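You operate a simulated robot arm through the tools that you are given. There is no shell and no other tool. Be economical: measure what you need, move in short steps, check, and stop when the job is done.

The job below is to be done with a simulated robot arm. You get a single attempt, and the scene is never put back.

TASK
Roll the bubbles out of the patch on the pink mat and cure it under the grey sandbag.
Fine: lift the bag off once the patch's band is green; roller and bag go back; leave the other patches.

It is judged by the outcome, as a careful person would: the job done as asked, and still so three seconds after it is handed in. It fails if anything else is knocked over, pushed out of place, dropped, spilled or broken.

THE ROBOT
A 6-joint arm with a two-finger parallel gripper, fixed in place. Base frame: the origin is at the foot of the arm, x ahead of it, y to its left, z up; the work surface is at about z = 0.85. Readings come in m, degrees, newtons and seconds.
With the tool pointing down near the work surface it reaches from about 0.26 to 0.68 m from the base axis. Its first joint turns from -66.0 to 66.0 degrees. Payload 2.9 kg.
The tool frame sits at the grasp point between the pads (the TCP): z along the fingers, y along the line on which they close. The tips reach 0.03 m beyond it. Largest opening 0.11 m; finger width 0.02, thickness 0.01; the body of the gripper, 0.048 by 0.112 m, starts 0.055 m behind the TCP.
Orientation is that of the tool frame in the base frame, as [roll, pitch, yaw] about the fixed x, y, z axes, in that order (R = Rz(yaw) Ry(pitch) Rx(roll)). With the fingers straight down and closing along the base's y, the tool's x points along the base's -x, its y along +y and its z along -z.

THE INTERFACE
- The arm moves only by the tool apply_moves. Its argument "moves" is a list of rows, each a list of 2 entries, a list of its own where there are three numbers: the shift along the tool's x, y, z in units of 30 mm (1.0 is 30 mm), then the turn, a rotation vector about the tool's x, y, z in units of 8 degrees (1.0 is 8 degrees). In form: [[[dx, dy, dz], [ax, ay, az]], ...]. A call has 1 to 8 rows; each row shifts and turns the commanded pose from where the row before left it, along the tool's axes as they then stand. "gripper" is the opening, from 0 (shut) to 1 (fully open), set as the call begins (left out, the last holds). A call with a number of a shift or a turn outside -1 to 1 is refused whole. Rows are played at 5 a second. More than 0.05 m and 8.6 degrees between two rows, or a gripper value outside its range, and nothing of the call is played. A pose out of reach is approached as far as the arm can. The call stops where the force on the tool passes 40 N (or 10 N more than at its start, if that is more) or the arm is blocked; 0.2 s more then pass. The fingers move at their own pace (about 0.108 m/s each) and stop on an object; they squeeze with about 37 N. The grip force told is the motor's: it shows also when the fingers shut on nothing. Time passes only in rows, and 0.2 s behind the last, so rows that do not move let the fingers close. The reply holds the time, the measured pose of the TCP, the force on the tool along the base axes, the opening and the grip force, in the units named above and with some noise.
- Cameras (640 x 400 px; columns grow to the right, rows downward): "scene" is fixed at [0.0259, 0.4023, 1.3894]; the picture's right is [-0.98, -0.19, 0.00], its down [-0.09, 0.48, -0.87] and it looks along [0.17, -0.86, -0.49] (base axes); focal length 364 px, centre (320, 200). "wrist" rides on the gripper at [0.072, 0.017, -0.103] in the tool frame; the picture's right is [-0.23, 0.97, 0.00], its down [-0.76, -0.18, -0.62] and it looks along [-0.61, -0.14, 0.78] (tool axes); focal length 222 px, centre (320, 200). There is no depth. A picture from a camera that has moved, and an enlarged one, comes with that camera's place and axes in the base frame and with its lens. The place of the scene camera against the robot may be out by one fixed shift of up to 0.018 m in any direction.
- grab_frame(camera): a new picture of that camera. It takes no simulated time.
- inspect(camera, box): a new picture of the part [left, top, right, bottom] of that camera's present view, enlarged. It takes no simulated time.
- job_done(): hands the job in; it is judged then, once.

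Work in short steps. Places have to be worked out from the pictures, the camera data and where the tool is seen: move nearer, look again, correct. Check each grasp and each placing, and mend what went wrong. You have 120 turns and 76 pictures in all, those below and enlarged ones among them. Open the gripper and draw the arm clear of the work before you hand the job in, unless the task says otherwise; then end with one line.

The tools are called after "Emit:" as name(argument=value, ...) on one line, values as JSON. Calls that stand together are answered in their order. apply_moves: Moves the arm, as the interface text tells. Its arguments: {"type":"object","properties":{"moves":{"type":"array"},"gripper":{"type":"number"}},"required":["moves"]} The other tools are called the same way: grab_frame (camera) takes a picture; inspect (camera, box) takes an enlarged picture of a part of a camera's view; job_done () hands the job in.

At the start:

```text
t: 0.0
tcp_pos: [0.3901, -0.1097, 1.1871]
ee_rot: [-180.0, 0.0, 179.9]
ft_force: [0.6, -0.1, -0.5]
opening: 0.11
finger_force: 0.0
```

scene: 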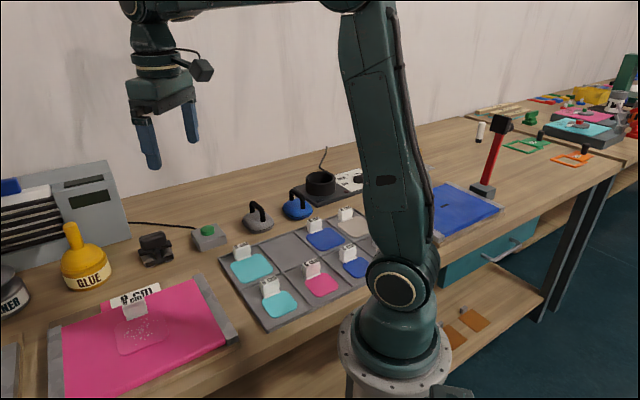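
wrist: 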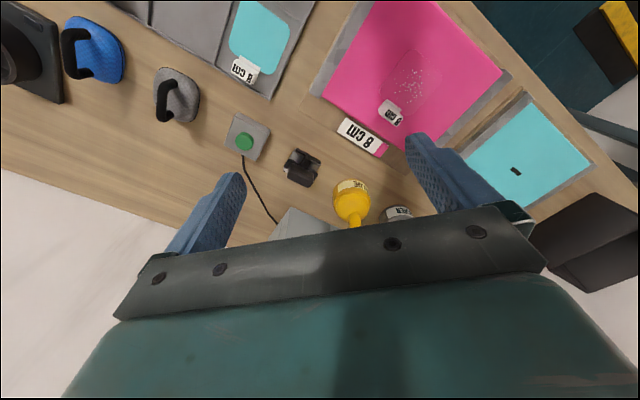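

I'll look at enlarged views of the mat area and the tools to identify the items.

Emit:
inspect(camera="scene", box=[0, 200, 240, 400])

Emit:
inspect(camera="scene", box=[120, 140, 380, 300])

Emit:
inspect(camera="wrist", box=[140, 0, 520, 240])

```text
2.00 times, centred on (120, 300) of scene
camera zoom: at [0.0259, 0.4023, 1.3894], right [-0.98, -0.19, 0.0], down [-0.09, 0.48, -0.87], along [0.17, -0.86, -0.49], focal length 727 px, centre (720, 0)
```

zoom: 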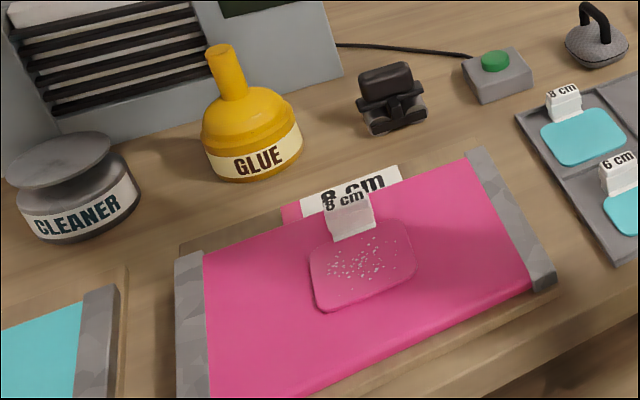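

```text
2.46 times, centred on (250, 220) of scene
camera zoom: at [0.0259, 0.4023, 1.3894], right [-0.98, -0.19, 0.0], down [-0.09, 0.48, -0.87], along [0.17, -0.86, -0.49], focal length 895 px, centre (492, 151)
```

zoom: 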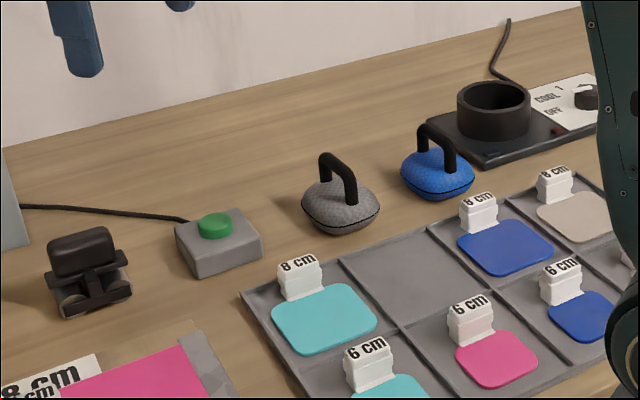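

```text
1.67 times, centred on (330, 120) of wrist
camera zoom: at [0.317, -0.0923, 1.2894], right [0.23, 0.97, 0.0], down [0.76, -0.18, 0.62], along [0.61, -0.14, -0.78], focal length 370 px, centre (303, 333)
```

zoom: 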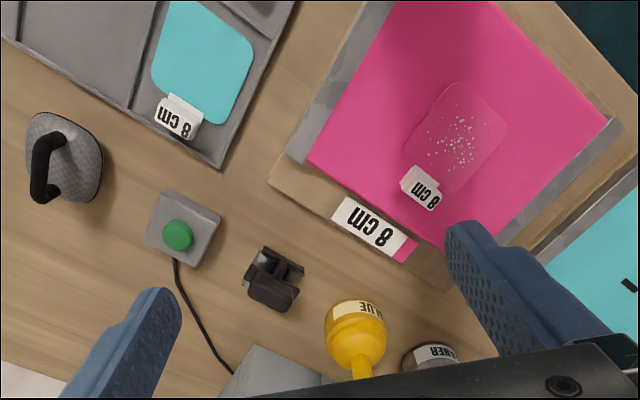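

The patch lies on the pink mat near (0.44, 0.05), the black roller near (0.54, -0.18) and the grey bag near (0.36, -0.355). I move closer to the roller to see it better.

Emit:
apply_moves(moves=[[[-0.5, -0.4, 0.8], [0, 0, 0]], [[-0.5, -0.4, 0.8], [0, 0, 0]], [[-0.5, -0.4, 0.8], [0, 0, 0]], [[-0.5, -0.4, 0.8], [0, 0, 0]], [[-0.5, -0.4, 0.6], [0, 0, 0]]], gripper=1)

Emit:
grab_frame(camera="wrist")

Emit:
grab_frame(camera="scene")

```text
t: 1.2
tcp_pos: [0.4646, -0.1714, 1.0739]
ee_rot: [-180.0, 0.0, 179.9]
ft_force: [-0.1, -0.4, -0.6]
opening: 0.1098
finger_force: 0.0
```

```text
70 pictures are left
camera wrist: at [0.3912, -0.1534, 1.1757], right [0.23, 0.97, 0.0], down [0.76, -0.18, 0.62], along [0.61, -0.14, -0.78], focal length 222 px, centre (320, 200)
```

wrist: 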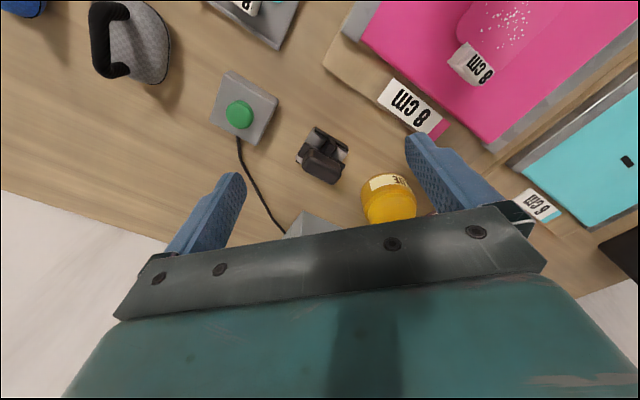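

```text
69 pictures are left
```

scene: 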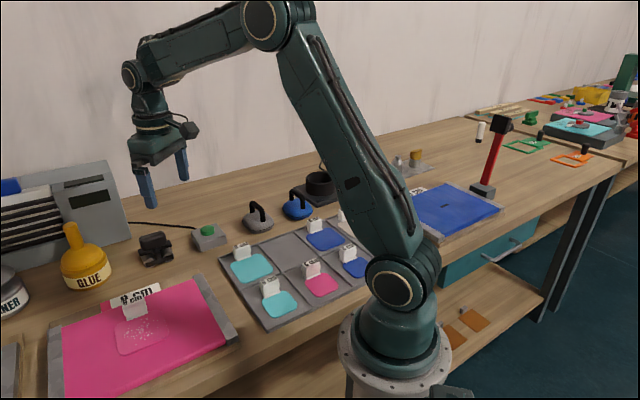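

Emit:
inspect(camera="wrist", box=[260, 100, 400, 200])

Emit:
inspect(camera="scene", box=[120, 210, 200, 280])

Emit:
inspect(camera="scene", box=[80, 270, 240, 370])

```text
4.00 times, centred on (330, 150) of wrist
camera zoom: at [0.3912, -0.1534, 1.1757], right [0.23, 0.97, 0.0], down [0.76, -0.18, 0.62], along [0.61, -0.14, -0.78], focal length 888 px, centre (280, 400)
```

zoom: 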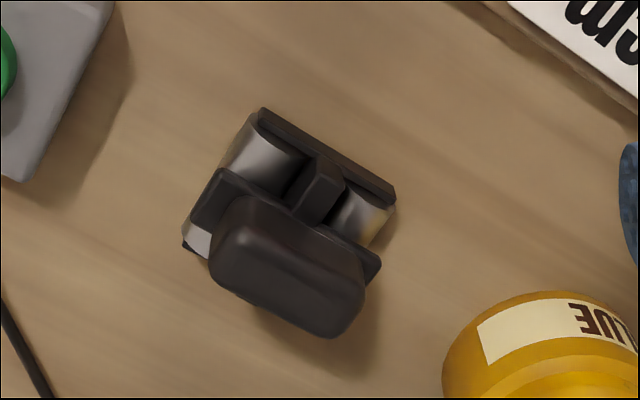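

```text
5.71 times, centred on (160, 245) of scene
camera zoom: at [0.0259, 0.4022, 1.3894], right [-0.98, -0.19, 0.0], down [-0.09, 0.48, -0.87], along [0.17, -0.86, -0.49], focal length 2078 px, centre (1234, -57)
```

zoom: 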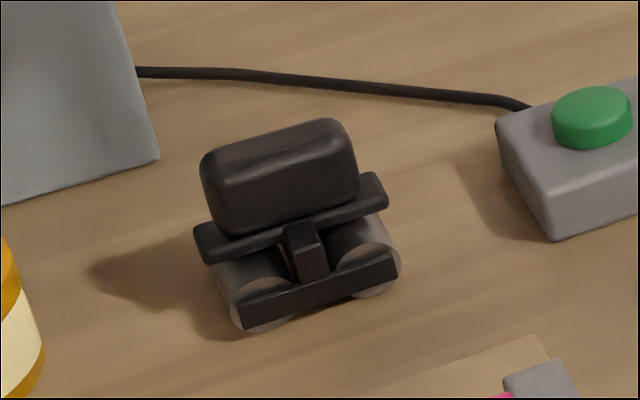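

```text
4.00 times, centred on (160, 320) of scene
camera zoom: at [0.0259, 0.4022, 1.3894], right [-0.98, -0.19, 0.0], down [-0.09, 0.48, -0.87], along [0.17, -0.86, -0.49], focal length 1455 px, centre (960, -280)
```

zoom: 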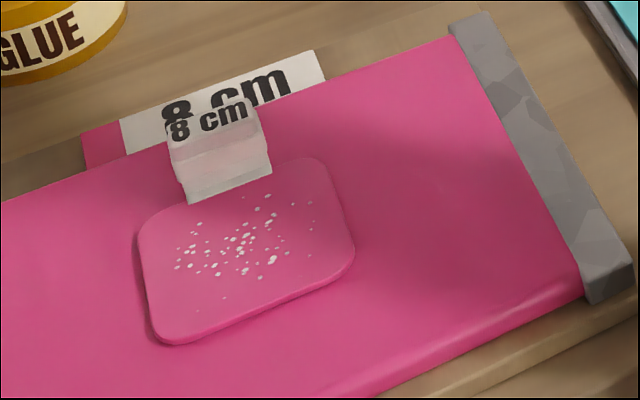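

The roller has two cylinders and a handle bar lying about 43° from x. I turn the gripper so the fingers straddle the handle and come over it for a closer look.

Emit:
apply_moves(moves=[[[0, 0, 0], [0, 0, -0.907]], [[0, 0, 0], [0, 0, -0.907]], [[0, 0, 0], [0, 0, -0.907]], [[0, 0, 0], [0, 0, -0.907]], [[0, 0, 0], [0, 0, -0.907]], [[0, 0, 0], [0, 0, -0.907]], [[-0.7, -0.95, 0.7], [0, 0, 0]], [[-0.7, -0.95, 0.7], [0, 0, 0]]])

Emit:
grab_frame(camera="wrist")

Emit:
inspect(camera="scene", box=[100, 140, 220, 280])

```text
t: 3.0
tcp_pos: [0.5354, -0.1822, 1.0306]
ee_rot: [180.0, 0.1, -136.4]
ft_force: [0.1, -0.3, -0.5]
opening: 0.1101
finger_force: 0.2
```

```text
65 pictures are left
camera wrist: at [0.4703, -0.2192, 1.1336], right [-0.51, 0.86, 0.0], down [0.67, 0.4, 0.62], along [0.54, 0.32, -0.78], focal length 222 px, centre (320, 200)
```

wrist: 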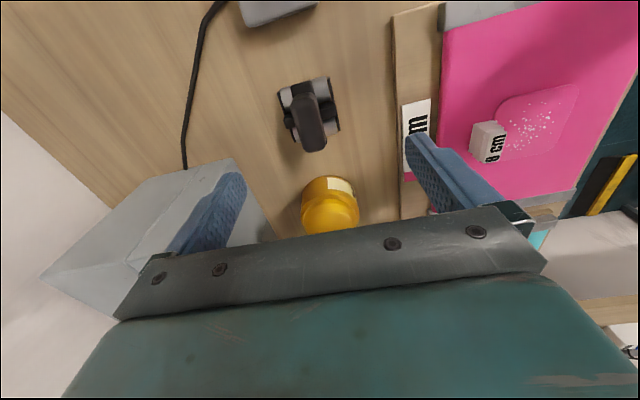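

```text
2.86 times, centred on (160, 210) of scene
camera zoom: at [0.0259, 0.4023, 1.3894], right [-0.98, -0.19, 0.0], down [-0.09, 0.48, -0.87], along [0.17, -0.86, -0.49], focal length 1039 px, centre (777, 171)
```

zoom: 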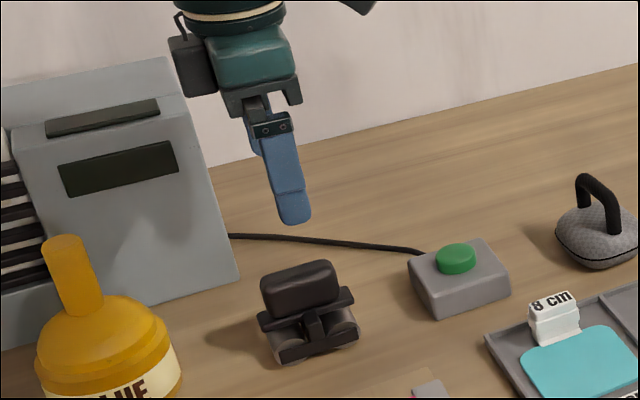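

Now a zoom on the roller handle from the turned wrist.

Emit:
inspect(camera="wrist", box=[250, 60, 370, 160])

```text
4.00 times, centred on (310, 110) of wrist
camera zoom: at [0.4703, -0.2192, 1.1336], right [-0.51, 0.86, 0.0], down [0.67, 0.4, 0.62], along [0.54, 0.32, -0.78], focal length 888 px, centre (360, 560)
```

zoom: 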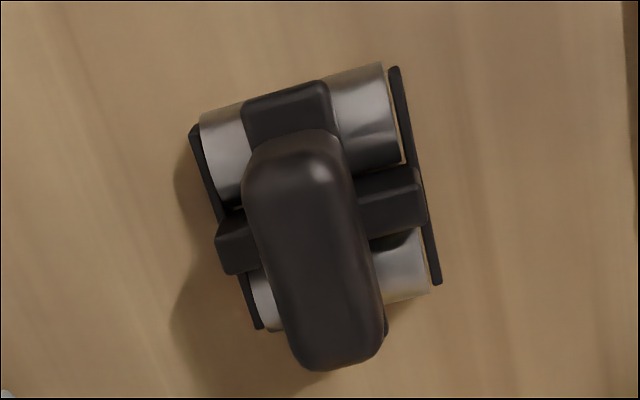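

The handle centre is near (0.546, -0.187) with its top around 0.91, and the glue bottle is clear at about 0.12 m ahead. I descend to just above handle level and check from the side.

Emit:
apply_moves(moves=[[[-0.14, -0.36, 0.5], [0, 0, 0]], [[0, 0, 0.8], [0, 0, 0]], [[0, 0, 0.8], [0, 0, 0]], [[0, 0, 0.6], [0, 0, 0]]])

Emit:
inspect(camera="wrist", box=[160, 0, 480, 200])

Emit:
inspect(camera="scene", box=[110, 180, 210, 280])

```text
t: 4.0
tcp_pos: [0.5463, -0.1867, 0.9507]
ee_rot: [180.0, 0.0, -136.4]
ft_force: [-0.5, -0.1, -0.2]
opening: 0.1101
finger_force: 0.0
```

```text
2.00 times, centred on (320, 100) of wrist
camera zoom: at [0.4807, -0.2234, 1.0523], right [-0.51, 0.86, 0.0], down [0.67, 0.4, 0.62], along [0.54, 0.32, -0.78], focal length 444 px, centre (320, 400)
```

zoom: 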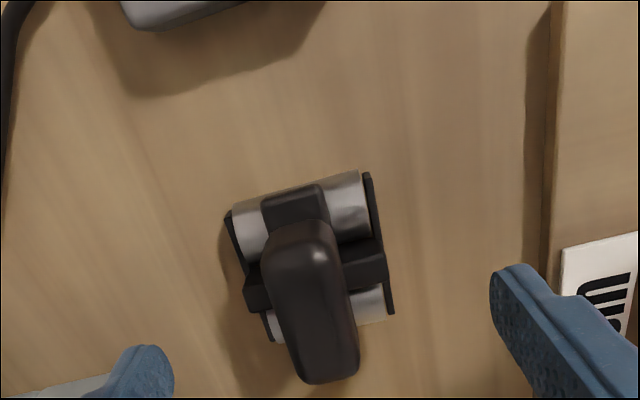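

```text
4.00 times, centred on (160, 230) of scene
camera zoom: at [0.0259, 0.4023, 1.3894], right [-0.98, -0.19, 0.0], down [-0.09, 0.48, -0.87], along [0.17, -0.86, -0.49], focal length 1455 px, centre (960, 80)
```

zoom: 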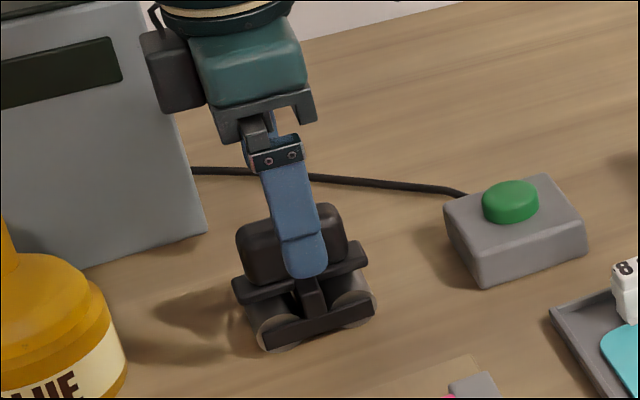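

The handle is centred between the fingers. I go down 35 mm and close, leaving rows for the fingers to shut.

Emit:
apply_moves(moves=[[[0, 0, 0.6], [0, 0, 0]], [[0, 0, 0.6], [0, 0, 0]], [[0, 0, 0], [0, 0, 0]]])

Emit:
apply_moves(moves=[[[0, 0, 0], [0, 0, 0]], [[0, 0, 0], [0, 0, 0]], [[0, 0, 0], [0, 0, 0]], [[0, 0, 0], [0, 0, 0]]], gripper=0)

Emit:
inspect(camera="scene", box=[110, 180, 210, 280])

Emit:
inspect(camera="wrist", box=[160, 0, 480, 200])

```text
t: 4.8
tcp_pos: [0.5458, -0.1867, 0.9147]
ee_rot: [-180.0, -0.1, -136.4]
ft_force: [0.3, 0.2, 0.2]
opening: 0.11
finger_force: 0.0
```

```text
t: 5.8
tcp_pos: [0.5466, -0.1871, 0.9155]
ee_rot: [-180.0, 0.0, -136.5]
ft_force: [-0.4, -0.8, 0.2]
opening: 0.0597
finger_force: 36.6
```

```text
4.00 times, centred on (160, 230) of scene
camera zoom: at [0.0259, 0.4022, 1.3894], right [-0.98, -0.19, 0.0], down [-0.09, 0.48, -0.87], along [0.17, -0.86, -0.49], focal length 1455 px, centre (960, 80)
```

zoom: 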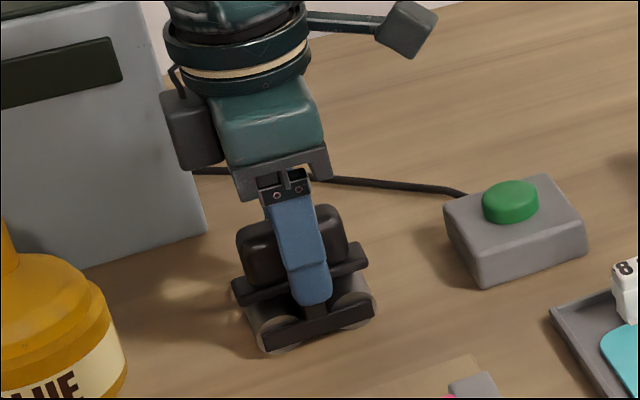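

```text
2.00 times, centred on (320, 100) of wrist
camera zoom: at [0.4808, -0.2246, 1.0167], right [-0.51, 0.86, 0.0], down [0.67, 0.4, 0.62], along [0.54, 0.32, -0.78], focal length 444 px, centre (320, 400)
```

zoom: 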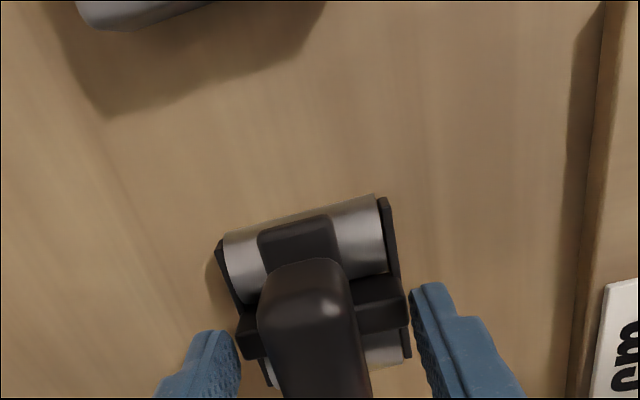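

The fingers stopped at 60 mm, so they closed on the crossbar ends and the handle sits higher than I thought. I reopen, raise 20 mm and close again on the handle.

Emit:
apply_moves(moves=[[[0, 0, 0], [0, 0, 0]], [[0, 0, 0], [0, 0, 0]], [[0, 0, -0.67], [0, 0, 0]], [[0, 0, 0], [0, 0, 0]]], gripper=1)

Emit:
apply_moves(moves=[[[0, 0, 0], [0, 0, 0]], [[0, 0, 0], [0, 0, 0]], [[0, 0, 0], [0, 0, 0]], [[0, 0, 0], [0, 0, 0]]], gripper=0)

Emit:
inspect(camera="scene", box=[110, 180, 210, 280])

Emit:
inspect(camera="wrist", box=[160, 0, 480, 200])

```text
t: 6.8
tcp_pos: [0.5459, -0.1862, 0.9345]
ee_rot: [180.0, -0.1, -136.4]
ft_force: [-0.1, 0.7, 0.1]
opening: 0.1098
finger_force: 0.1
```

```text
t: 7.8
tcp_pos: [0.5468, -0.1879, 0.9344]
ee_rot: [-180.0, 0.0, -136.5]
ft_force: [1.5, 0.0, 0.7]
opening: 0.0253
finger_force: 37.2
```

```text
4.00 times, centred on (160, 230) of scene
camera zoom: at [0.0259, 0.4023, 1.3894], right [-0.98, -0.19, 0.0], down [-0.09, 0.48, -0.87], along [0.17, -0.86, -0.49], focal length 1455 px, centre (960, 80)
```

zoom: 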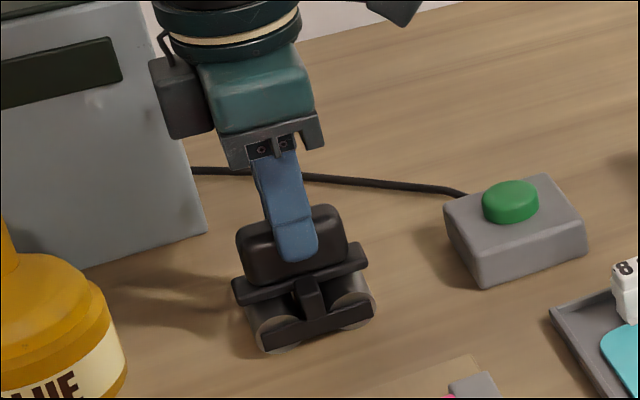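

```text
2.00 times, centred on (320, 100) of wrist
camera zoom: at [0.4814, -0.2245, 1.0362], right [-0.51, 0.86, 0.0], down [0.67, 0.4, 0.62], along [0.54, 0.32, -0.78], focal length 444 px, centre (320, 400)
```

zoom: 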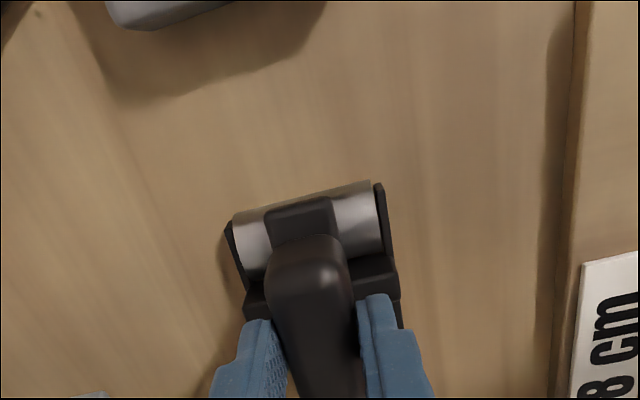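

Firm grip on the handle at 25 mm, with the TCP at z 0.9345 while the roller stands on the table. I lift 90 mm first and check that it hangs level.

Emit:
apply_moves(moves=[[[0, 0, -0.5], [0, 0, 0]], [[0, 0, -0.8], [0, 0, 0]], [[0, 0, -0.8], [0, 0, 0]], [[0, 0, -0.9], [0, 0, 0]]])

Emit:
apply_moves(moves=[[[0, 0.9, 0], [0, 0, 0]], [[0, 0.9, 0], [0, 0, 0]], [[0, 0.9, 0], [0, 0, 0]], [[0, 0.9, 0], [0, 0, 0]], [[0, 0.9, 0], [0, 0, 0]]])

Emit:
grab_frame(camera="wrist")

Emit:
grab_frame(camera="scene")

```text
t: 8.8
tcp_pos: [0.5438, -0.1886, 1.0242]
ee_rot: [179.9, 0.1, -136.4]
ft_force: [-0.8, -0.2, 0.3]
opening: 0.0001
finger_force: 37.2
```

```text
t: 10.0
tcp_pos: [0.4549, -0.0886, 1.025]
ee_rot: [-180.0, -0.1, -136.5]
ft_force: [-0.7, 0.1, -1.0]
opening: 0.0001
finger_force: 36.9
```

```text
56 pictures are left
camera wrist: at [0.3894, -0.1264, 1.1265], right [-0.51, 0.86, 0.0], down [0.67, 0.4, 0.62], along [0.54, 0.32, -0.78], focal length 222 px, centre (320, 200)
```

wrist: 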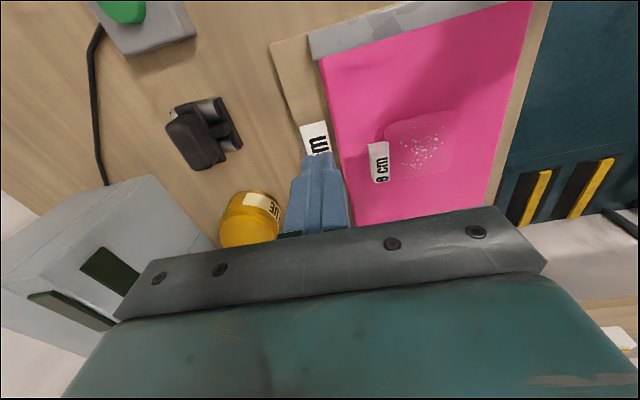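

```text
55 pictures are left
```

scene: 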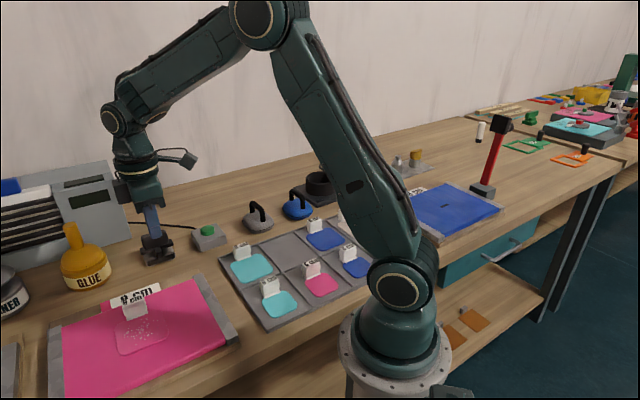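

The fingers are fully shut: the handle slipped out and the roller still stands at its place. The grip was too high on a rounded handle, so I go back, open, and look again before gripping lower.

Emit:
apply_moves(moves=[[[0, -0.9, 0], [0, 0, 0]], [[0, -0.9, 0], [0, 0, 0]], [[0, -0.9, 0], [0, 0, 0]], [[0, -0.9, 0], [0, 0, 0]], [[0, -0.9, 0], [0, 0, 0]], [[0, 0, 0], [0, 0, 0]]], gripper=1)

Emit:
inspect(camera="wrist", box=[250, 60, 370, 160])

Emit:
inspect(camera="scene", box=[110, 180, 210, 280])

```text
t: 11.4
tcp_pos: [0.5467, -0.1861, 1.0244]
ee_rot: [-179.9, 0.0, -136.4]
ft_force: [-0.7, -0.5, 0.6]
opening: 0.11
finger_force: 0.0
```

```text
4.00 times, centred on (310, 110) of wrist
camera zoom: at [0.4818, -0.2233, 1.1268], right [-0.51, 0.86, 0.0], down [0.67, 0.4, 0.62], along [0.54, 0.32, -0.78], focal length 888 px, centre (360, 560)
```

zoom: 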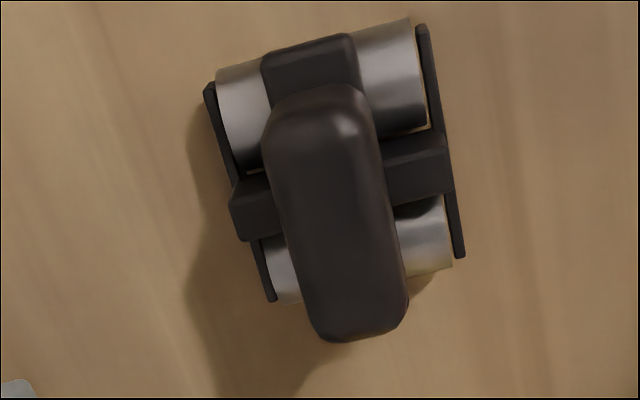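

```text
4.00 times, centred on (160, 230) of scene
camera zoom: at [0.026, 0.4022, 1.3894], right [-0.98, -0.19, 0.0], down [-0.09, 0.48, -0.87], along [0.17, -0.86, -0.49], focal length 1455 px, centre (960, 80)
```

zoom: 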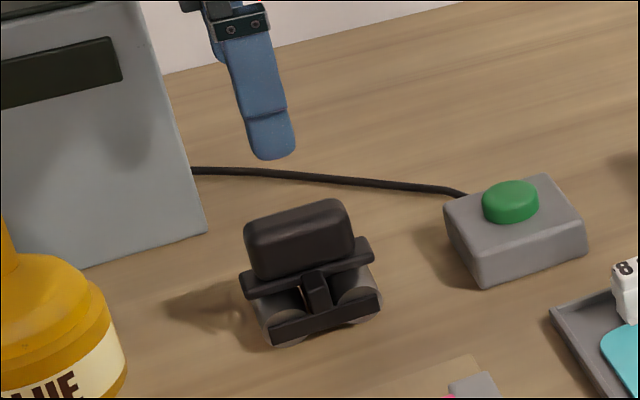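

The roller stands, shifted a few mm. I shift to match (0.543, -0.193) and close at TCP 0.923, lower on the handle but above the crossbar.

Emit:
apply_moves(moves=[[[0.25, -0.07, 0.8], [0, 0, 0]], [[0, 0, 0.9], [0, 0, 0]], [[0, 0, 0.9], [0, 0, 0]], [[0, 0, 0.78], [0, 0, 0]], [[0, 0, 0], [0, 0, 0]]])

Emit:
apply_moves(moves=[[[0, 0, 0], [0, 0, 0]], [[0, 0, 0], [0, 0, 0]], [[0, 0, 0], [0, 0, 0]], [[0, 0, 0], [0, 0, 0]]], gripper=0)

Emit:
inspect(camera="scene", box=[110, 180, 210, 280])

```text
t: 12.6
tcp_pos: [0.5412, -0.1935, 0.9239]
ee_rot: [-179.9, -0.1, -136.4]
ft_force: [0.1, 0.4, -0.1]
opening: 0.1101
finger_force: 0.1
```

```text
t: 13.6
tcp_pos: [0.5418, -0.1932, 0.9238]
ee_rot: [-180.0, 0.0, -136.4]
ft_force: [0.7, -0.6, 1.2]
opening: 0.0259
finger_force: 37.3
```

```text
4.00 times, centred on (160, 230) of scene
camera zoom: at [0.0259, 0.4022, 1.3894], right [-0.98, -0.19, 0.0], down [-0.09, 0.48, -0.87], along [0.17, -0.86, -0.49], focal length 1455 px, centre (960, 80)
```

zoom: 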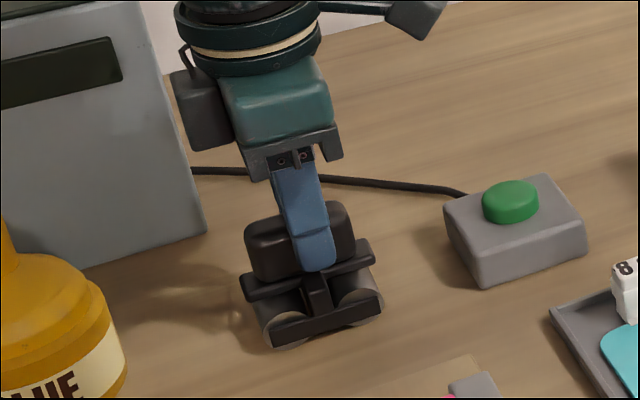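

The grip reads 26 mm, now lower on the handle. I lift slowly by 20 mm and check the opening.

Emit:
apply_moves(moves=[[[0, 0, -0.15], [0, 0, 0]], [[0, 0, -0.15], [0, 0, 0]], [[0, 0, -0.2], [0, 0, 0]], [[0, 0, -0.2], [0, 0, 0]]])

Emit:
inspect(camera="scene", box=[110, 180, 210, 280])

```text
t: 14.6
tcp_pos: [0.5408, -0.1949, 0.9442]
ee_rot: [-179.9, 0.0, -136.3]
ft_force: [-0.1, -0.2, -3.2]
opening: 0.0257
finger_force: 37.4
```

```text
4.00 times, centred on (160, 230) of scene
camera zoom: at [0.026, 0.4022, 1.3894], right [-0.98, -0.19, 0.0], down [-0.09, 0.48, -0.87], along [0.17, -0.86, -0.49], focal length 1455 px, centre (960, 80)
```

zoom: 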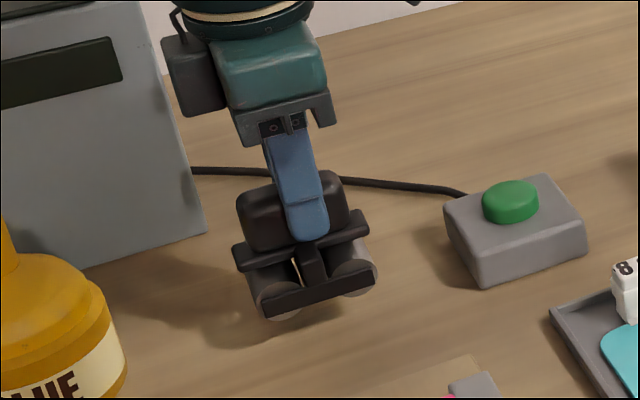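

The roller is held (26 mm, about 3 N of weight) and hangs level, its base 74 mm below the TCP. I raise it and carry it over the mat.

Emit:
apply_moves(moves=[[[0, 0, -0.6], [0, 0, 0]], [[0, 0, -0.7], [0, 0, 0]], [[0, 0, -0.7], [0, 0, 0]], [[0, 0, -0.6], [0, 0, 0]], [[0, 0.5, 0], [0, 0, 0]], [[-0.2, 0.8, 0], [0, 0, 0]], [[-0.2, 0.8, 0], [0, 0, 0]], [[-0.2, 0.8, 0], [0, 0, 0]]])

Emit:
apply_moves(moves=[[[-0.4, 0.8, 0], [0, 0, 0]], [[-0.4, 0.8, 0], [0, 0, 0]], [[-0.4, 0.8, 0], [0, 0, 0]], [[-0.4, 0.8, 0], [0, 0, 0]], [[-0.4, 0.8, 0], [0, 0, 0]], [[-0.4, 0.8, 0], [0, 0, 0]], [[-0.2, 0.3, 0], [0, 0, 0]], [[0, 0, 0], [0, 0, 0]]])

Emit:
inspect(camera="scene", box=[40, 200, 280, 400])

Emit:
grab_frame(camera="wrist")

```text
t: 16.4
tcp_pos: [0.496, -0.1187, 1.0219]
ee_rot: [180.0, 0.0, -136.5]
ft_force: [-0.6, -0.6, -3.5]
opening: 0.0256
finger_force: 37.5
```

```text
t: 18.2
tcp_pos: [0.4445, 0.0456, 1.0224]
ee_rot: [179.9, -0.1, -136.4]
ft_force: [-0.1, 0.3, -1.8]
opening: 0.0257
finger_force: 37.5
```

```text
2.00 times, centred on (160, 300) of scene
camera zoom: at [0.026, 0.4023, 1.3894], right [-0.98, -0.19, 0.0], down [-0.09, 0.48, -0.87], along [0.17, -0.86, -0.49], focal length 727 px, centre (640, 0)
```

zoom: 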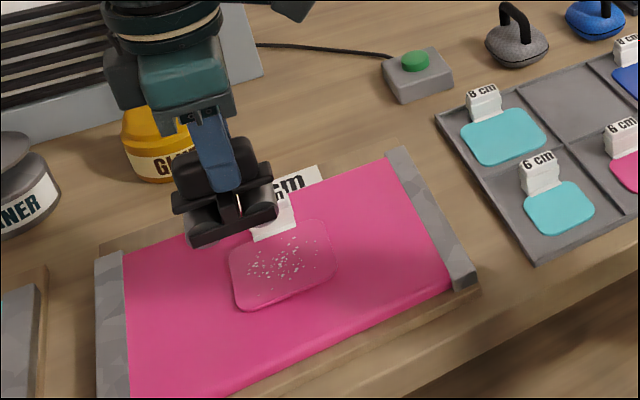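

```text
49 pictures are left
camera wrist: at [0.38, 0.0088, 1.1231], right [-0.51, 0.86, 0.0], down [0.67, 0.4, 0.62], along [0.54, 0.32, -0.78], focal length 222 px, centre (320, 200)
```

wrist: 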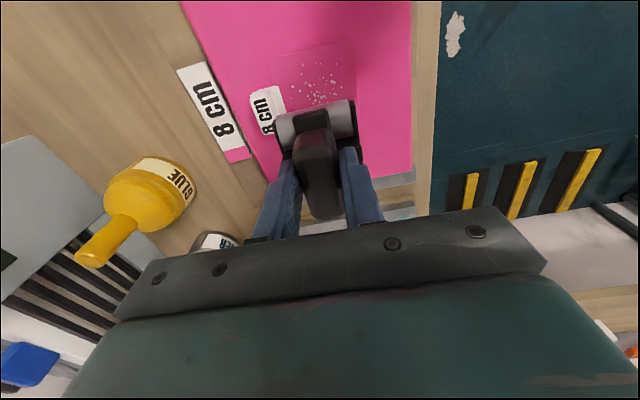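

Mat edges lie at 45°; I judge the patch centre at about (0.430, 0.038), top about z 0.875, so contact is expected near TCP 0.949. I square up, centre and descend in stages.

Emit:
apply_moves(moves=[[[0.52, 0.17, 0], [0, 0, -0.18]], [[0, 0, 0.6], [0, 0, 0]], [[0, 0, 0.6], [0, 0, 0]], [[0, 0, 0.6], [0, 0, 0]], [[0, 0, 0], [0, 0, 0]]])

Emit:
inspect(camera="scene", box=[80, 250, 240, 370])

Emit:
inspect(camera="wrist", box=[200, 0, 440, 160])

```text
t: 19.4
tcp_pos: [0.431, 0.0406, 0.9665]
ee_rot: [-179.9, 0.0, -135.0]
ft_force: [0.2, -0.2, -3.8]
opening: 0.0257
finger_force: 37.1
```

```text
3.33 times, centred on (160, 310) of scene
camera zoom: at [0.026, 0.4023, 1.3894], right [-0.98, -0.19, 0.0], down [-0.09, 0.48, -0.87], along [0.17, -0.86, -0.49], focal length 1212 px, centre (853, -167)
```

zoom: 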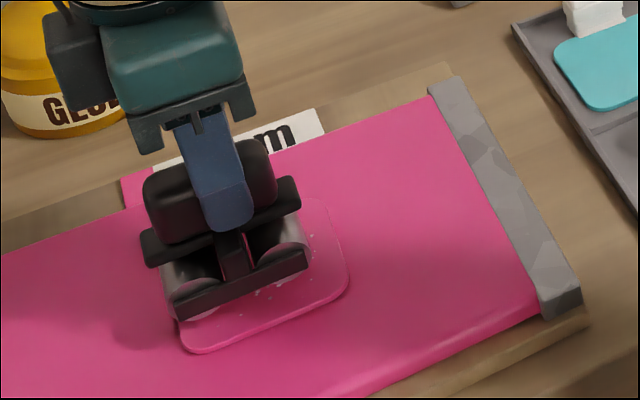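

```text
2.50 times, centred on (320, 80) of wrist
camera zoom: at [0.3666, 0.0009, 1.0695], right [-0.53, 0.85, 0.0], down [0.66, 0.41, 0.62], along [0.53, 0.33, -0.78], focal length 555 px, centre (320, 500)
```

zoom: 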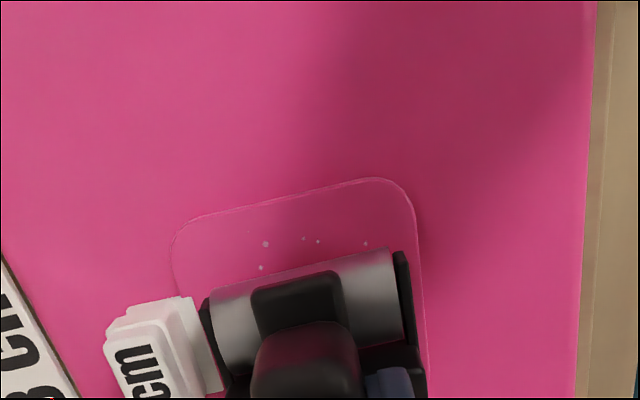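

The left side plate is close to the tab, which reaches about 1 cm onto the patch. I shift 8 mm away from the tab and lower gently to contact.

Emit:
apply_moves(moves=[[[0, 0.27, 0], [0, 0, 0]], [[0, 0, 0.25], [0, 0, 0]], [[0, 0, 0.15], [0, 0, 0]], [[0, 0, 0], [0, 0, 0]]])

Emit:
apply_moves(moves=[[[0, 0, 0.1], [0, 0, 0]], [[0, 0, 0.0], [0, 0, 0]]])

Emit:
apply_moves(moves=[[[0, 0, 0.1], [0, 0, 0]], [[0, 0, 0.0], [0, 0, 0]]])

```text
t: 20.4
tcp_pos: [0.4245, 0.0459, 0.9554]
ee_rot: [-180.0, 0.0, -135.0]
ft_force: [-1.5, -0.3, 1.8]
opening: 0.0259
finger_force: 37.0
```

```text
t: 21.0
tcp_pos: [0.4256, 0.046, 0.955]
ee_rot: [-179.9, 0.1, -135.0]
ft_force: [-8.3, 2.0, 34.2]
opening: 0.0258
finger_force: 36.8
```

```text
t: 21.6
tcp_pos: [0.426, 0.0461, 0.9519]
ee_rot: [-179.8, 0.3, -134.9]
ft_force: [0.4, 4.6, 33.5]
opening: 0.0258
finger_force: 37.4
```

Contact began at TCP 0.955 and stiffness is high (about 34 N). I back off slightly to get a moderate press.

Emit:
apply_moves(moves=[[[0, 0, -0.06], [0, 0, 0]], [[0, 0, 0.0], [0, 0, 0]]])

Emit:
inspect(camera="scene", box=[80, 250, 240, 370])

Emit:
inspect(camera="wrist", box=[200, 0, 440, 160])

```text
t: 22.2
tcp_pos: [0.4248, 0.0459, 0.9512]
ee_rot: [-179.9, 0.1, -135.0]
ft_force: [4.6, 2.5, 19.0]
opening: 0.0259
finger_force: 37.1
```

```text
3.33 times, centred on (160, 310) of scene
camera zoom: at [0.0258, 0.4023, 1.3894], right [-0.98, -0.19, 0.0], down [-0.09, 0.48, -0.87], along [0.17, -0.86, -0.49], focal length 1212 px, centre (853, -167)
```

zoom: 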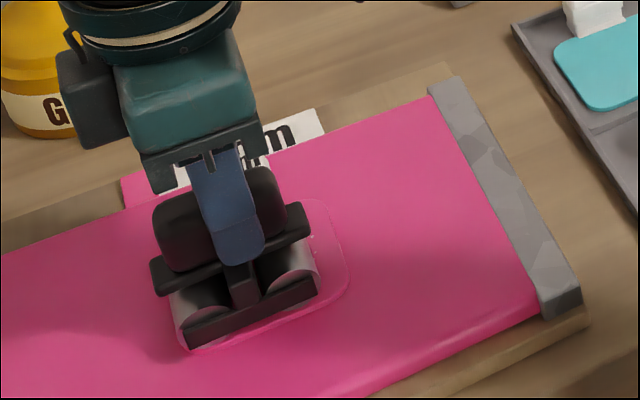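

```text
2.50 times, centred on (320, 80) of wrist
camera zoom: at [0.3607, 0.0065, 1.0534], right [-0.53, 0.85, 0.0], down [0.66, 0.41, 0.62], along [0.53, 0.33, -0.78], focal length 555 px, centre (320, 500)
```

zoom: 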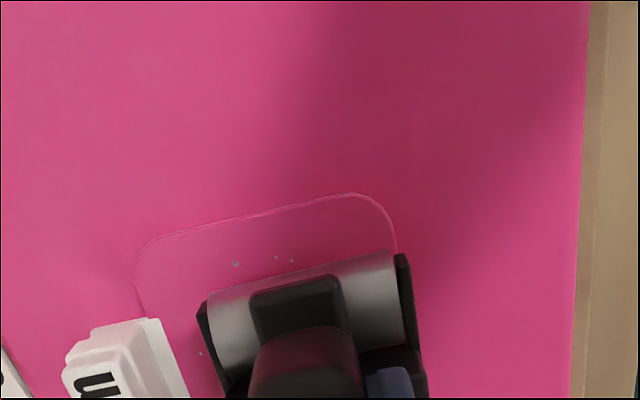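

Pressing with 19 N, centred along the stroke. Now I roll toward the near edge and back.

Emit:
apply_moves(moves=[[[0.3, 0, 0], [0, 0, 0]], [[0.3, 0, 0], [0, 0, 0]], [[0.3, 0, 0], [0, 0, 0]], [[0.3, 0, 0], [0, 0, 0]], [[0.2, 0, 0], [0, 0, 0]]])

Emit:
inspect(camera="scene", box=[80, 250, 240, 370])

```text
t: 23.4
tcp_pos: [0.3942, 0.0165, 0.9514]
ee_rot: [179.9, -0.1, -134.9]
ft_force: [0.9, 2.6, 5.7]
opening: 0.0255
finger_force: 36.7
```

```text
3.33 times, centred on (160, 310) of scene
camera zoom: at [0.0259, 0.4023, 1.3894], right [-0.98, -0.19, 0.0], down [-0.09, 0.48, -0.87], along [0.17, -0.86, -0.49], focal length 1212 px, centre (853, -167)
```

zoom: 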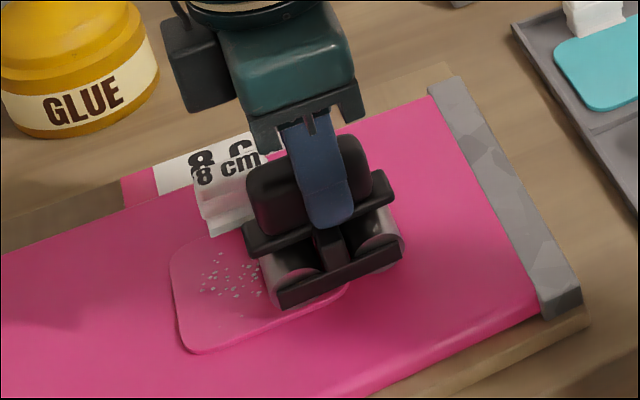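

Bubbles on the far half remain; I roll back across to the far edge with a little more press.

Emit:
apply_moves(moves=[[[-0.3, 0, 0.05], [0, 0, 0]], [[-0.3, 0, 0], [0, 0, 0]], [[-0.3, 0, 0], [0, 0, 0]], [[-0.3, 0, 0], [0, 0, 0]], [[-0.3, 0, 0], [0, 0, 0]]])

Emit:
apply_moves(moves=[[[-0.3, 0, 0], [0, 0, 0]], [[-0.3, 0, 0], [0, 0, 0]], [[-0.3, 0, 0], [0, 0, 0]], [[-0.3, 0, 0], [0, 0, 0]], [[-0.2, 0, 0], [0, 0, 0]]])

Emit:
inspect(camera="scene", box=[80, 250, 240, 370])

Emit:
inspect(camera="wrist", box=[200, 0, 440, 160])

```text
t: 24.6
tcp_pos: [0.4277, 0.0478, 0.9514]
ee_rot: [180.0, 0.0, -135.0]
ft_force: [-3.0, -4.8, 21.0]
opening: 0.0255
finger_force: 36.6
```

```text
t: 25.8
tcp_pos: [0.4568, 0.0766, 0.9505]
ee_rot: [-180.0, -0.1, -134.9]
ft_force: [-3.2, -4.6, 21.4]
opening: 0.0258
finger_force: 36.7
```

```text
3.33 times, centred on (160, 310) of scene
camera zoom: at [0.0255, 0.4021, 1.3894], right [-0.98, -0.19, 0.0], down [-0.09, 0.48, -0.87], along [0.17, -0.86, -0.49], focal length 1212 px, centre (853, -167)
```

zoom: 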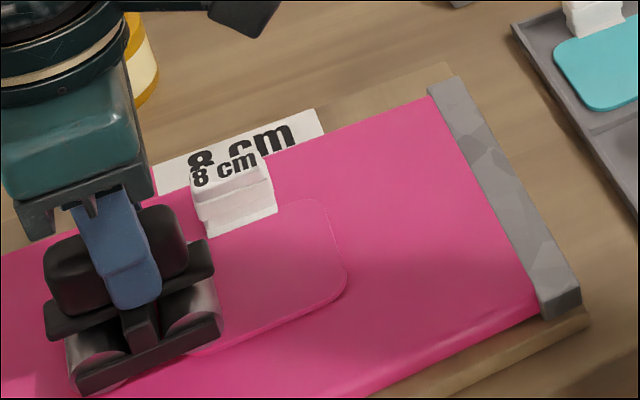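

```text
2.50 times, centred on (320, 80) of wrist
camera zoom: at [0.3933, 0.0384, 1.0529], right [-0.53, 0.85, 0.0], down [0.66, 0.41, 0.62], along [0.53, 0.33, -0.78], focal length 555 px, centre (320, 500)
```

zoom: 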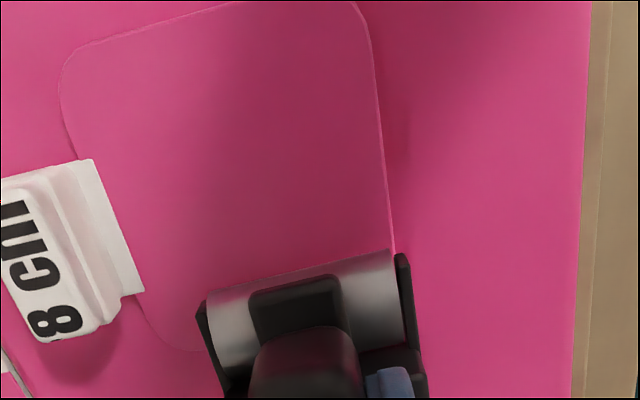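

All visible bubbles are gone in the first track. To cover the strip beside the tab too, I lift slightly, shift 9 mm toward it (a gap of about 9 mm stays) and roll back.

Emit:
apply_moves(moves=[[[0, 0, -0.25], [0, 0, 0]], [[0, -0.28, 0], [0, 0, 0]], [[0, 0, 0.25], [0, 0, 0]], [[0, 0, 0], [0, 0, 0]]])

Emit:
apply_moves(moves=[[[0.3, 0, 0], [0, 0, 0]], [[0.3, 0, 0], [0, 0, 0]], [[0.3, 0, 0], [0, 0, 0]], [[0.3, 0, 0], [0, 0, 0]], [[0.3, 0, 0], [0, 0, 0]]])

Emit:
apply_moves(moves=[[[0.3, 0, 0], [0, 0, 0]], [[0.3, 0, 0], [0, 0, 0]], [[0.3, 0, 0], [0, 0, 0]], [[0.3, 0, 0], [0, 0, 0]], [[0.2, 0, 0], [0, 0, 0]]])

Emit:
inspect(camera="scene", box=[80, 250, 240, 370])

```text
t: 26.8
tcp_pos: [0.4625, 0.0715, 0.9507]
ee_rot: [-180.0, -0.1, -135.0]
ft_force: [-1.9, -1.3, 8.5]
opening: 0.0256
finger_force: 36.5
```

```text
t: 28.0
tcp_pos: [0.4315, 0.0389, 0.9519]
ee_rot: [-179.8, 0.2, -135.0]
ft_force: [4.2, 4.3, 21.3]
opening: 0.0259
finger_force: 36.7
```

```text
t: 29.2
tcp_pos: [0.4011, 0.0096, 0.9501]
ee_rot: [-179.9, 0.1, -135.0]
ft_force: [4.4, 2.9, 18.7]
opening: 0.0259
finger_force: 37.7
```

```text
3.33 times, centred on (160, 310) of scene
camera zoom: at [0.0258, 0.4023, 1.3894], right [-0.98, -0.19, 0.0], down [-0.09, 0.48, -0.87], along [0.17, -0.86, -0.49], focal length 1212 px, centre (853, -167)
```

zoom: 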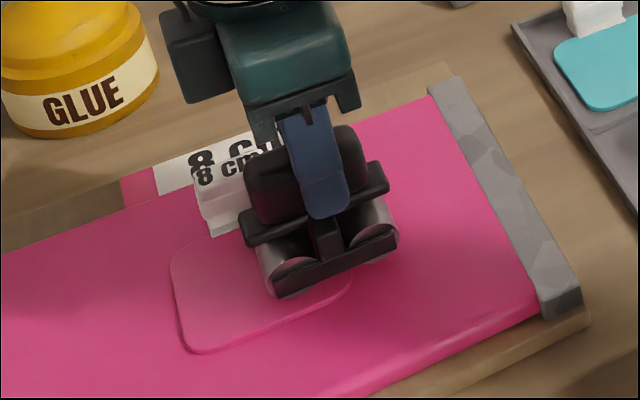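

The patch is clean. I raise the roller and carry it back over its place on the table.

Emit:
apply_moves(moves=[[[0, 0, -0.6], [0, 0, 0]], [[0, 0, -0.7], [0, 0, 0]], [[0, 0, -0.7], [0, 0, 0]], [[0, 0, -0.6], [0, 0, 0]], [[0.13, -0.8, 0], [0, 0, 0]], [[0.14, -0.8, 0], [0, 0, 0]], [[0.14, -0.8, 0], [0, 0, 0]], [[0.14, -0.8, 0], [0, 0, 0]]])

Emit:
apply_moves(moves=[[[0.14, -0.8, 0], [0, 0, 0]], [[0.14, -0.8, 0], [0, 0, 0]], [[0.14, -0.8, 0], [0, 0, 0]], [[0.14, -0.8, 0], [0, 0, 0]], [[0.14, -0.8, 0], [0, 0, 0]], [[0.14, -0.8, 0], [0, 0, 0]], [[0, 0, 0], [0, 0, 0.18]], [[0, 0, 0], [0, 0, 0]]])

Emit:
grab_frame(camera="scene")

Emit:
grab_frame(camera="wrist")

```text
t: 31.0
tcp_pos: [0.4591, -0.072, 1.0283]
ee_rot: [179.9, 0.0, -135.0]
ft_force: [-0.1, 0.4, -2.7]
opening: 0.0255
finger_force: 37.2
```

```text
t: 32.8
tcp_pos: [0.5426, -0.1891, 1.0267]
ee_rot: [-179.9, 0.0, -136.6]
ft_force: [0.1, -0.2, -2.4]
opening: 0.0256
finger_force: 37.1
```

```text
40 pictures are left
```

scene: 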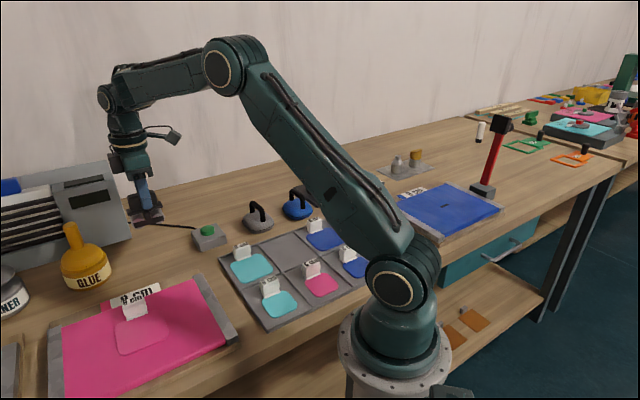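

```text
39 pictures are left
camera wrist: at [0.4771, -0.2265, 1.1294], right [-0.51, 0.86, 0.0], down [0.67, 0.4, 0.62], along [0.54, 0.32, -0.78], focal length 222 px, centre (320, 200)
```

wrist: 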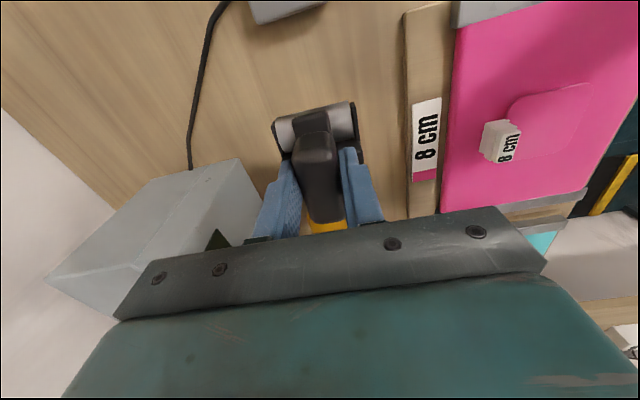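

The patch looks clear and the roller is over its home. I lower to just above the table, then creep down to contact.

Emit:
apply_moves(moves=[[[0, 0, 0.8], [0, 0, 0]], [[0, 0, 0.8], [0, 0, 0]], [[0, 0, 0.8], [0, 0, 0]], [[0, 0, 0.7], [0, 0, 0]], [[0, 0, 0.13], [0, 0, 0]], [[0, 0, 0], [0, 0, 0]]])

Emit:
apply_moves(moves=[[[0, 0, 0.07], [0, 0, 0]], [[0, 0, 0], [0, 0, 0]]])

```text
t: 34.2
tcp_pos: [0.5408, -0.1899, 0.9313]
ee_rot: [-180.0, -0.1, -136.4]
ft_force: [0.1, 0.2, -2.9]
opening: 0.0258
finger_force: 37.1
```

```text
t: 34.8
tcp_pos: [0.5426, -0.1906, 0.93]
ee_rot: [-179.9, 0.0, -136.3]
ft_force: [-0.5, 0.0, -3.9]
opening: 0.0257
finger_force: 37.5
```

Emit:
apply_moves(moves=[[[0, 0, 0.1], [0, 0, 0]], [[0, 0, 0], [0, 0, 0]]])

Emit:
apply_moves(moves=[[[0, 0, 0.07], [0, 0, 0]], [[0, 0, 0], [0, 0, 0]]])

```text
t: 35.4
tcp_pos: [0.5414, -0.1918, 0.9263]
ee_rot: [-180.0, 0.1, -136.4]
ft_force: [-0.5, 0.4, -3.2]
opening: 0.0258
finger_force: 37.3
```

```text
t: 36.0
tcp_pos: [0.5411, -0.1903, 0.9239]
ee_rot: [-180.0, -0.1, -136.4]
ft_force: [0.2, -0.1, -2.9]
opening: 0.0256
finger_force: 37.5
```

The readings still show the roller's weight at 0.924, so it isn't on the table yet. I keep creeping down.

Emit:
apply_moves(moves=[[[0, 0, 0.07], [0, 0, 0]], [[0, 0, 0], [0, 0, 0]]])

Emit:
apply_moves(moves=[[[0, 0, 0.05], [0, 0, 0]], [[0, 0, 0], [0, 0, 0]]])

```text
t: 36.6
tcp_pos: [0.5411, -0.1907, 0.9214]
ee_rot: [-179.9, -0.1, -136.5]
ft_force: [0.2, 0.8, -3.3]
opening: 0.0257
finger_force: 37.1
```

```text
t: 37.2
tcp_pos: [0.5413, -0.1881, 0.9191]
ee_rot: [180.0, 0.0, -136.4]
ft_force: [0.6, 0.1, -2.4]
opening: 0.0256
finger_force: 36.9
```

Emit:
apply_moves(moves=[[[0, 0, 0.05], [0, 0, 0]], [[0, 0, 0], [0, 0, 0]]])

Emit:
inspect(camera="scene", box=[110, 180, 210, 280])

```text
t: 37.8
tcp_pos: [0.5414, -0.1898, 0.9191]
ee_rot: [180.0, 0.1, -136.4]
ft_force: [-0.5, 0.1, 1.7]
opening: 0.0256
finger_force: 37.2
```

```text
4.00 times, centred on (160, 230) of scene
camera zoom: at [0.0259, 0.4023, 1.3894], right [-0.98, -0.19, 0.0], down [-0.09, 0.48, -0.87], along [0.17, -0.86, -0.49], focal length 1455 px, centre (960, 80)
```

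zoom: 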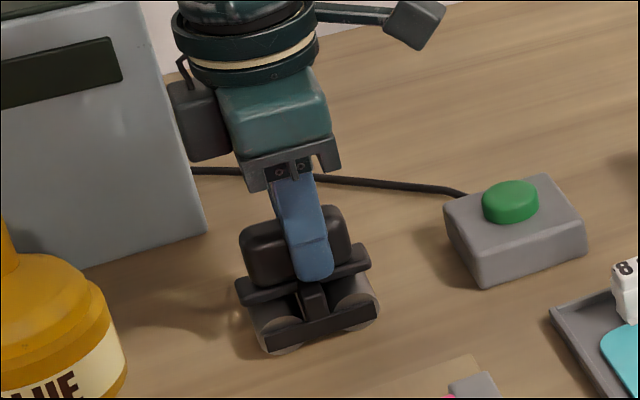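

The roller now rests on the table, at its original place. I release and rise straight up.

Emit:
apply_moves(moves=[[[0, 0, 0], [0, 0, 0]], [[0, 0, 0], [0, 0, 0]], [[0, 0, -0.8], [0, 0, 0]], [[0, 0, -0.9], [0, 0, 0]], [[0, 0, -0.9], [0, 0, 0]], [[0, 0, -0.9], [0, 0, 0]]], gripper=1)

Emit:
inspect(camera="scene", box=[40, 180, 340, 368])

Emit:
inspect(camera="scene", box=[220, 180, 320, 240])

```text
t: 39.2
tcp_pos: [0.541, -0.1905, 1.0249]
ee_rot: [180.0, 0.0, -136.4]
ft_force: [-0.6, 1.0, -1.2]
opening: 0.11
finger_force: 0.0
```

```text
2.13 times, centred on (190, 274) of scene
camera zoom: at [0.0259, 0.4023, 1.3894], right [-0.98, -0.19, 0.0], down [-0.09, 0.48, -0.87], along [0.17, -0.86, -0.49], focal length 774 px, centre (597, 43)
```

zoom: 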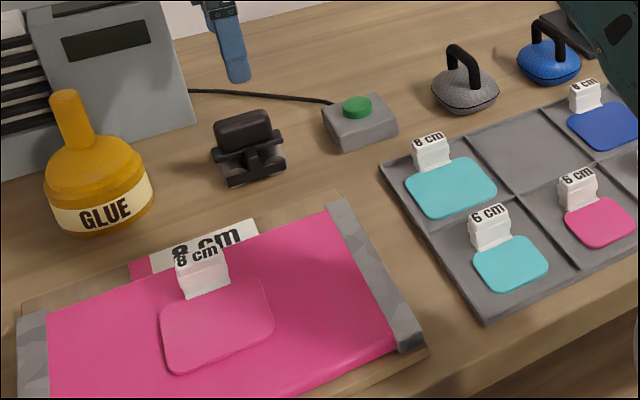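

```text
6.40 times, centred on (270, 210) of scene
camera zoom: at [0.0259, 0.4023, 1.3894], right [-0.98, -0.19, 0.0], down [-0.09, 0.48, -0.87], along [0.17, -0.86, -0.49], focal length 2327 px, centre (640, 136)
```

zoom: 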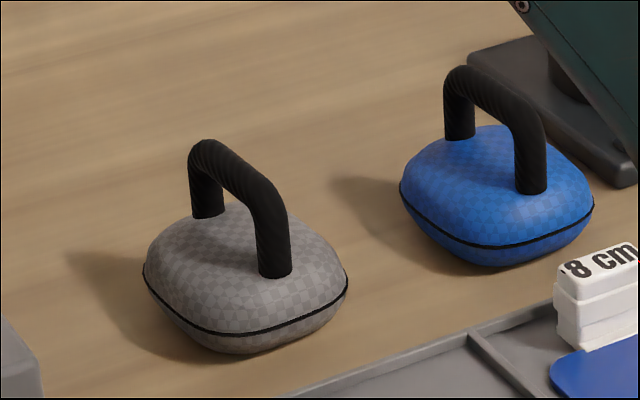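

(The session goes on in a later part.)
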